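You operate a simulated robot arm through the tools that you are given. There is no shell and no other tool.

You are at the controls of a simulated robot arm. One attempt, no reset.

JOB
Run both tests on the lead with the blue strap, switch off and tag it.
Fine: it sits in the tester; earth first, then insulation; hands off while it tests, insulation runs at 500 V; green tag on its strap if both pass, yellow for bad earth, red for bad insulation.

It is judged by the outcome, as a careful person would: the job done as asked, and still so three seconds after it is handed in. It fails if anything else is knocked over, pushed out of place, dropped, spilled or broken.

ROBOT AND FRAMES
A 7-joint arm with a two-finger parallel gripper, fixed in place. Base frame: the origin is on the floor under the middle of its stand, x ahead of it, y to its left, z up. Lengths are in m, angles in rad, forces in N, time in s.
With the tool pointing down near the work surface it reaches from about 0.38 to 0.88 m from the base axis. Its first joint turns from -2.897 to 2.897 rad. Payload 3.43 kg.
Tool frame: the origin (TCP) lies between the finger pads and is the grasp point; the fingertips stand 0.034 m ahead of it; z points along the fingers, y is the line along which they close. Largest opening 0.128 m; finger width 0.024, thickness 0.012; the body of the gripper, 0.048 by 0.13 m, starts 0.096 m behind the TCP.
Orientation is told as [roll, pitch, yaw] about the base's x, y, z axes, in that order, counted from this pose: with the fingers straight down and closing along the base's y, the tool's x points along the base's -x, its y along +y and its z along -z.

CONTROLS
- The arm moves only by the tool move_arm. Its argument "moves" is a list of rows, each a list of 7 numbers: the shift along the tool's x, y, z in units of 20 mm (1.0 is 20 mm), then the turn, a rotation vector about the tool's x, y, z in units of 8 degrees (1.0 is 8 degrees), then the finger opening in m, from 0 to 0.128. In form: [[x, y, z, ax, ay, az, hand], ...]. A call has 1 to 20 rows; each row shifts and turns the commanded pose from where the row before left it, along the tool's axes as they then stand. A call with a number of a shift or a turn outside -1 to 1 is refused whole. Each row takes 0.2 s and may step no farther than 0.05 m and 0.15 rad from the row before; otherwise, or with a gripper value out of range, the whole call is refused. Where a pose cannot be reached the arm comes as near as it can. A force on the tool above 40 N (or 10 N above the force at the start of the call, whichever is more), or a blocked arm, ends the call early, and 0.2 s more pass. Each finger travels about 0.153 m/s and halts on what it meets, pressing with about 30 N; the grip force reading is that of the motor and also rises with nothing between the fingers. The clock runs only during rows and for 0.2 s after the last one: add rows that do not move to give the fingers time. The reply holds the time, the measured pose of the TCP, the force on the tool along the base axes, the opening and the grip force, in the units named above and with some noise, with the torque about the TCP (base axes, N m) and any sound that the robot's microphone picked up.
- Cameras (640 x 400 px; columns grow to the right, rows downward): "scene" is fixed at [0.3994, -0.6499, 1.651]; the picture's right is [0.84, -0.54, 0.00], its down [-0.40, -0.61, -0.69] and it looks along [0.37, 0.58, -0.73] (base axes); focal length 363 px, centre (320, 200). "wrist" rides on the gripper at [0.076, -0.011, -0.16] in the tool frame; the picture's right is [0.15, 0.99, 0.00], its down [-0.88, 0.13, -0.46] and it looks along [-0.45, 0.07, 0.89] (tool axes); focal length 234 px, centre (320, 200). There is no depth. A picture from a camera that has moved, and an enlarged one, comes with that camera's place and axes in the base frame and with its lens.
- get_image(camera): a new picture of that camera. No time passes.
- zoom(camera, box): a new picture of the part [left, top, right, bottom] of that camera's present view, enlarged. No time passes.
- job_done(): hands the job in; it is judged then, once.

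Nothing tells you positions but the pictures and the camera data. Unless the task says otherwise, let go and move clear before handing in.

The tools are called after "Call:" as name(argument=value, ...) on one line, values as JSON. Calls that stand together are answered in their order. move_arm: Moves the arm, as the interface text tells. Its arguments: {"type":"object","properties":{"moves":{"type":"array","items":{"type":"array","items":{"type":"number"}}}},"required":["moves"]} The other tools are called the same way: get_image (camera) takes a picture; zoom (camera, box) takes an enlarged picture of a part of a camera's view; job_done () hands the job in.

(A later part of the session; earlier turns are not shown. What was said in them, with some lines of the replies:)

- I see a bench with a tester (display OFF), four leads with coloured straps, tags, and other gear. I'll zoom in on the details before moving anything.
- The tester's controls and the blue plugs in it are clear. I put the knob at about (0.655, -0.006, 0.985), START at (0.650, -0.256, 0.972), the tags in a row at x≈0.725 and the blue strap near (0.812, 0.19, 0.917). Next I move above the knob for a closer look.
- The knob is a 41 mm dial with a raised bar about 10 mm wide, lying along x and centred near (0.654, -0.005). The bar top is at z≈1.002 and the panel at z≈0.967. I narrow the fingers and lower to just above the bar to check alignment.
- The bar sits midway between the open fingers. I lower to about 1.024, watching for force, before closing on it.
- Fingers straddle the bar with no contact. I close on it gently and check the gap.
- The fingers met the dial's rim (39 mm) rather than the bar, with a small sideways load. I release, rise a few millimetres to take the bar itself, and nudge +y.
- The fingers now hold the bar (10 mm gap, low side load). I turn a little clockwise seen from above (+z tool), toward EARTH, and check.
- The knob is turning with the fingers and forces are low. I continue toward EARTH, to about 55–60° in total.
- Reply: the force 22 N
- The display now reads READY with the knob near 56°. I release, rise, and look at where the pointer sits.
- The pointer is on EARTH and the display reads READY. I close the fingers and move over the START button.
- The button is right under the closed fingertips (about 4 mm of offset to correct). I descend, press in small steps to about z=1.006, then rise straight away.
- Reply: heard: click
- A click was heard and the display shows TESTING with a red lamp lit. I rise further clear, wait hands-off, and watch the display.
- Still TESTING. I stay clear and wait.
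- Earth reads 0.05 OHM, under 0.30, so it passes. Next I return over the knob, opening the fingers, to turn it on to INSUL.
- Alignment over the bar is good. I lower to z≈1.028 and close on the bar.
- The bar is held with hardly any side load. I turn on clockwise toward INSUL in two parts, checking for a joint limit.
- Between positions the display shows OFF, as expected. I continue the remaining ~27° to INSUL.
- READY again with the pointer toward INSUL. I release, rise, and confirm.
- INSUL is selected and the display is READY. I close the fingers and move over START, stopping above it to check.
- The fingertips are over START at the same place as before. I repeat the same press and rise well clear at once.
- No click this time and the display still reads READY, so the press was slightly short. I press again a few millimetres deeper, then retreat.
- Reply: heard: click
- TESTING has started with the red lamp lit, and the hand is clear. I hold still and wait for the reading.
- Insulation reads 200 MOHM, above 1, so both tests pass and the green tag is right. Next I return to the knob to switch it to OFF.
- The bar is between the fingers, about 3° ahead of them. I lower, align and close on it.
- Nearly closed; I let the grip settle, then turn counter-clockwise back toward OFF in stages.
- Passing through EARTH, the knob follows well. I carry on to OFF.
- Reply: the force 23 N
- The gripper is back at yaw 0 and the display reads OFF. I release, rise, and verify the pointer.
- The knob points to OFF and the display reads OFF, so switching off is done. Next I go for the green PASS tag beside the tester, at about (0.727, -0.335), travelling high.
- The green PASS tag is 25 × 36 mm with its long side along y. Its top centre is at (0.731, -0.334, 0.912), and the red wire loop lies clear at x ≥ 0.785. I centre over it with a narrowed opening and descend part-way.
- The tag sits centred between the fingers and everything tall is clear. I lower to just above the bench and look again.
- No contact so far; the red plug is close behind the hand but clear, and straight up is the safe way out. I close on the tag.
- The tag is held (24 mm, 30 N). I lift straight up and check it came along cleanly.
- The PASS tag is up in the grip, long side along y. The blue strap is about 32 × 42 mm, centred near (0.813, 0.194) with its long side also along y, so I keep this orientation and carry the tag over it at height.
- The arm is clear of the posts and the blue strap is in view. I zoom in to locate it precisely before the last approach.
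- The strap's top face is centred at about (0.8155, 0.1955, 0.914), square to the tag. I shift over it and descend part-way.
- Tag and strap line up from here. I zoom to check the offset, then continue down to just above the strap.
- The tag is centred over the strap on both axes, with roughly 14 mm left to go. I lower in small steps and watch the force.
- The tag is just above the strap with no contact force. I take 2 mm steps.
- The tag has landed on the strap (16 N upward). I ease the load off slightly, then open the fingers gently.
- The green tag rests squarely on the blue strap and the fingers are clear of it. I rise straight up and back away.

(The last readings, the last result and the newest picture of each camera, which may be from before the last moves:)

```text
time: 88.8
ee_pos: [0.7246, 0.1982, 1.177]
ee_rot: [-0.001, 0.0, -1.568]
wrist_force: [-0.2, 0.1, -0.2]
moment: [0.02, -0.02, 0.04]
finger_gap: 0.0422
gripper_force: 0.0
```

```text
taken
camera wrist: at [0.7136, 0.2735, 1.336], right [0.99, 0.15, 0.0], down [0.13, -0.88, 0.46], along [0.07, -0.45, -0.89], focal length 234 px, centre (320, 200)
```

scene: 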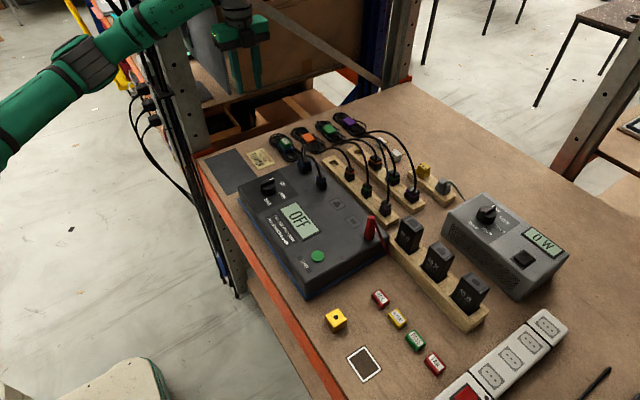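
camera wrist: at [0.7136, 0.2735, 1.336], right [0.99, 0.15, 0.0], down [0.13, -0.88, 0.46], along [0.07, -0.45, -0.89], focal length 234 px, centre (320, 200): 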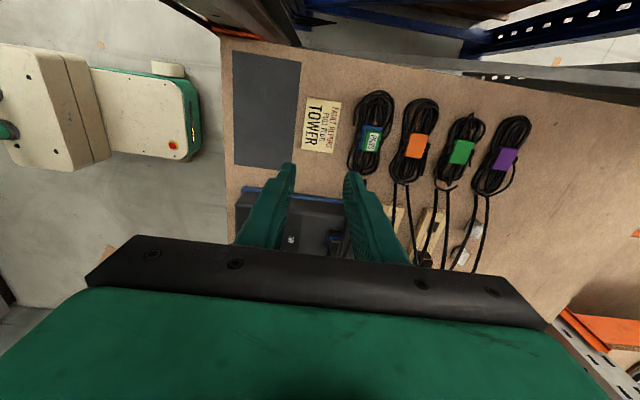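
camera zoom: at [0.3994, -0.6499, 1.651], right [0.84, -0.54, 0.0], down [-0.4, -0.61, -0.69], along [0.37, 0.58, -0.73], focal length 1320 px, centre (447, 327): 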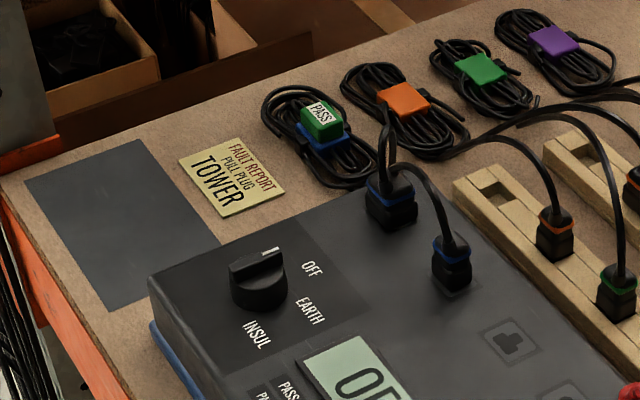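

Earth read 0.05 OHM and insulation 200 MOHM, so both tests passed. The tester is switched to OFF and the green PASS tag sits on the blue strap. Nothing else has moved and the arm is clear, so I hand in the job.

Call:
job_done()

```text
The job is handed in.
```

The blue-strap lead passed both tests. The tester is switched off, a green PASS tag is on the lead's strap, and the job is handed in.

| Test | Reading | Limit | Result |
|---|---|---|---|
| Earth | 0.05 OHM | under 0.30 OHM | Pass |
| Insulation | 200 MOHM | over 1 MOHM | Pass |

- **Order and hands off:** I ran earth first, then insulation, with the arm raised clear of the tester and lead during each test.
- **START pressed again:** my first press for the insulation test was too light to register. I pressed again slightly deeper, so the insulation test ran only once.
- **Other items:** in the last pictures nothing else looked moved or knocked over. The lead is still plugged into the tester.
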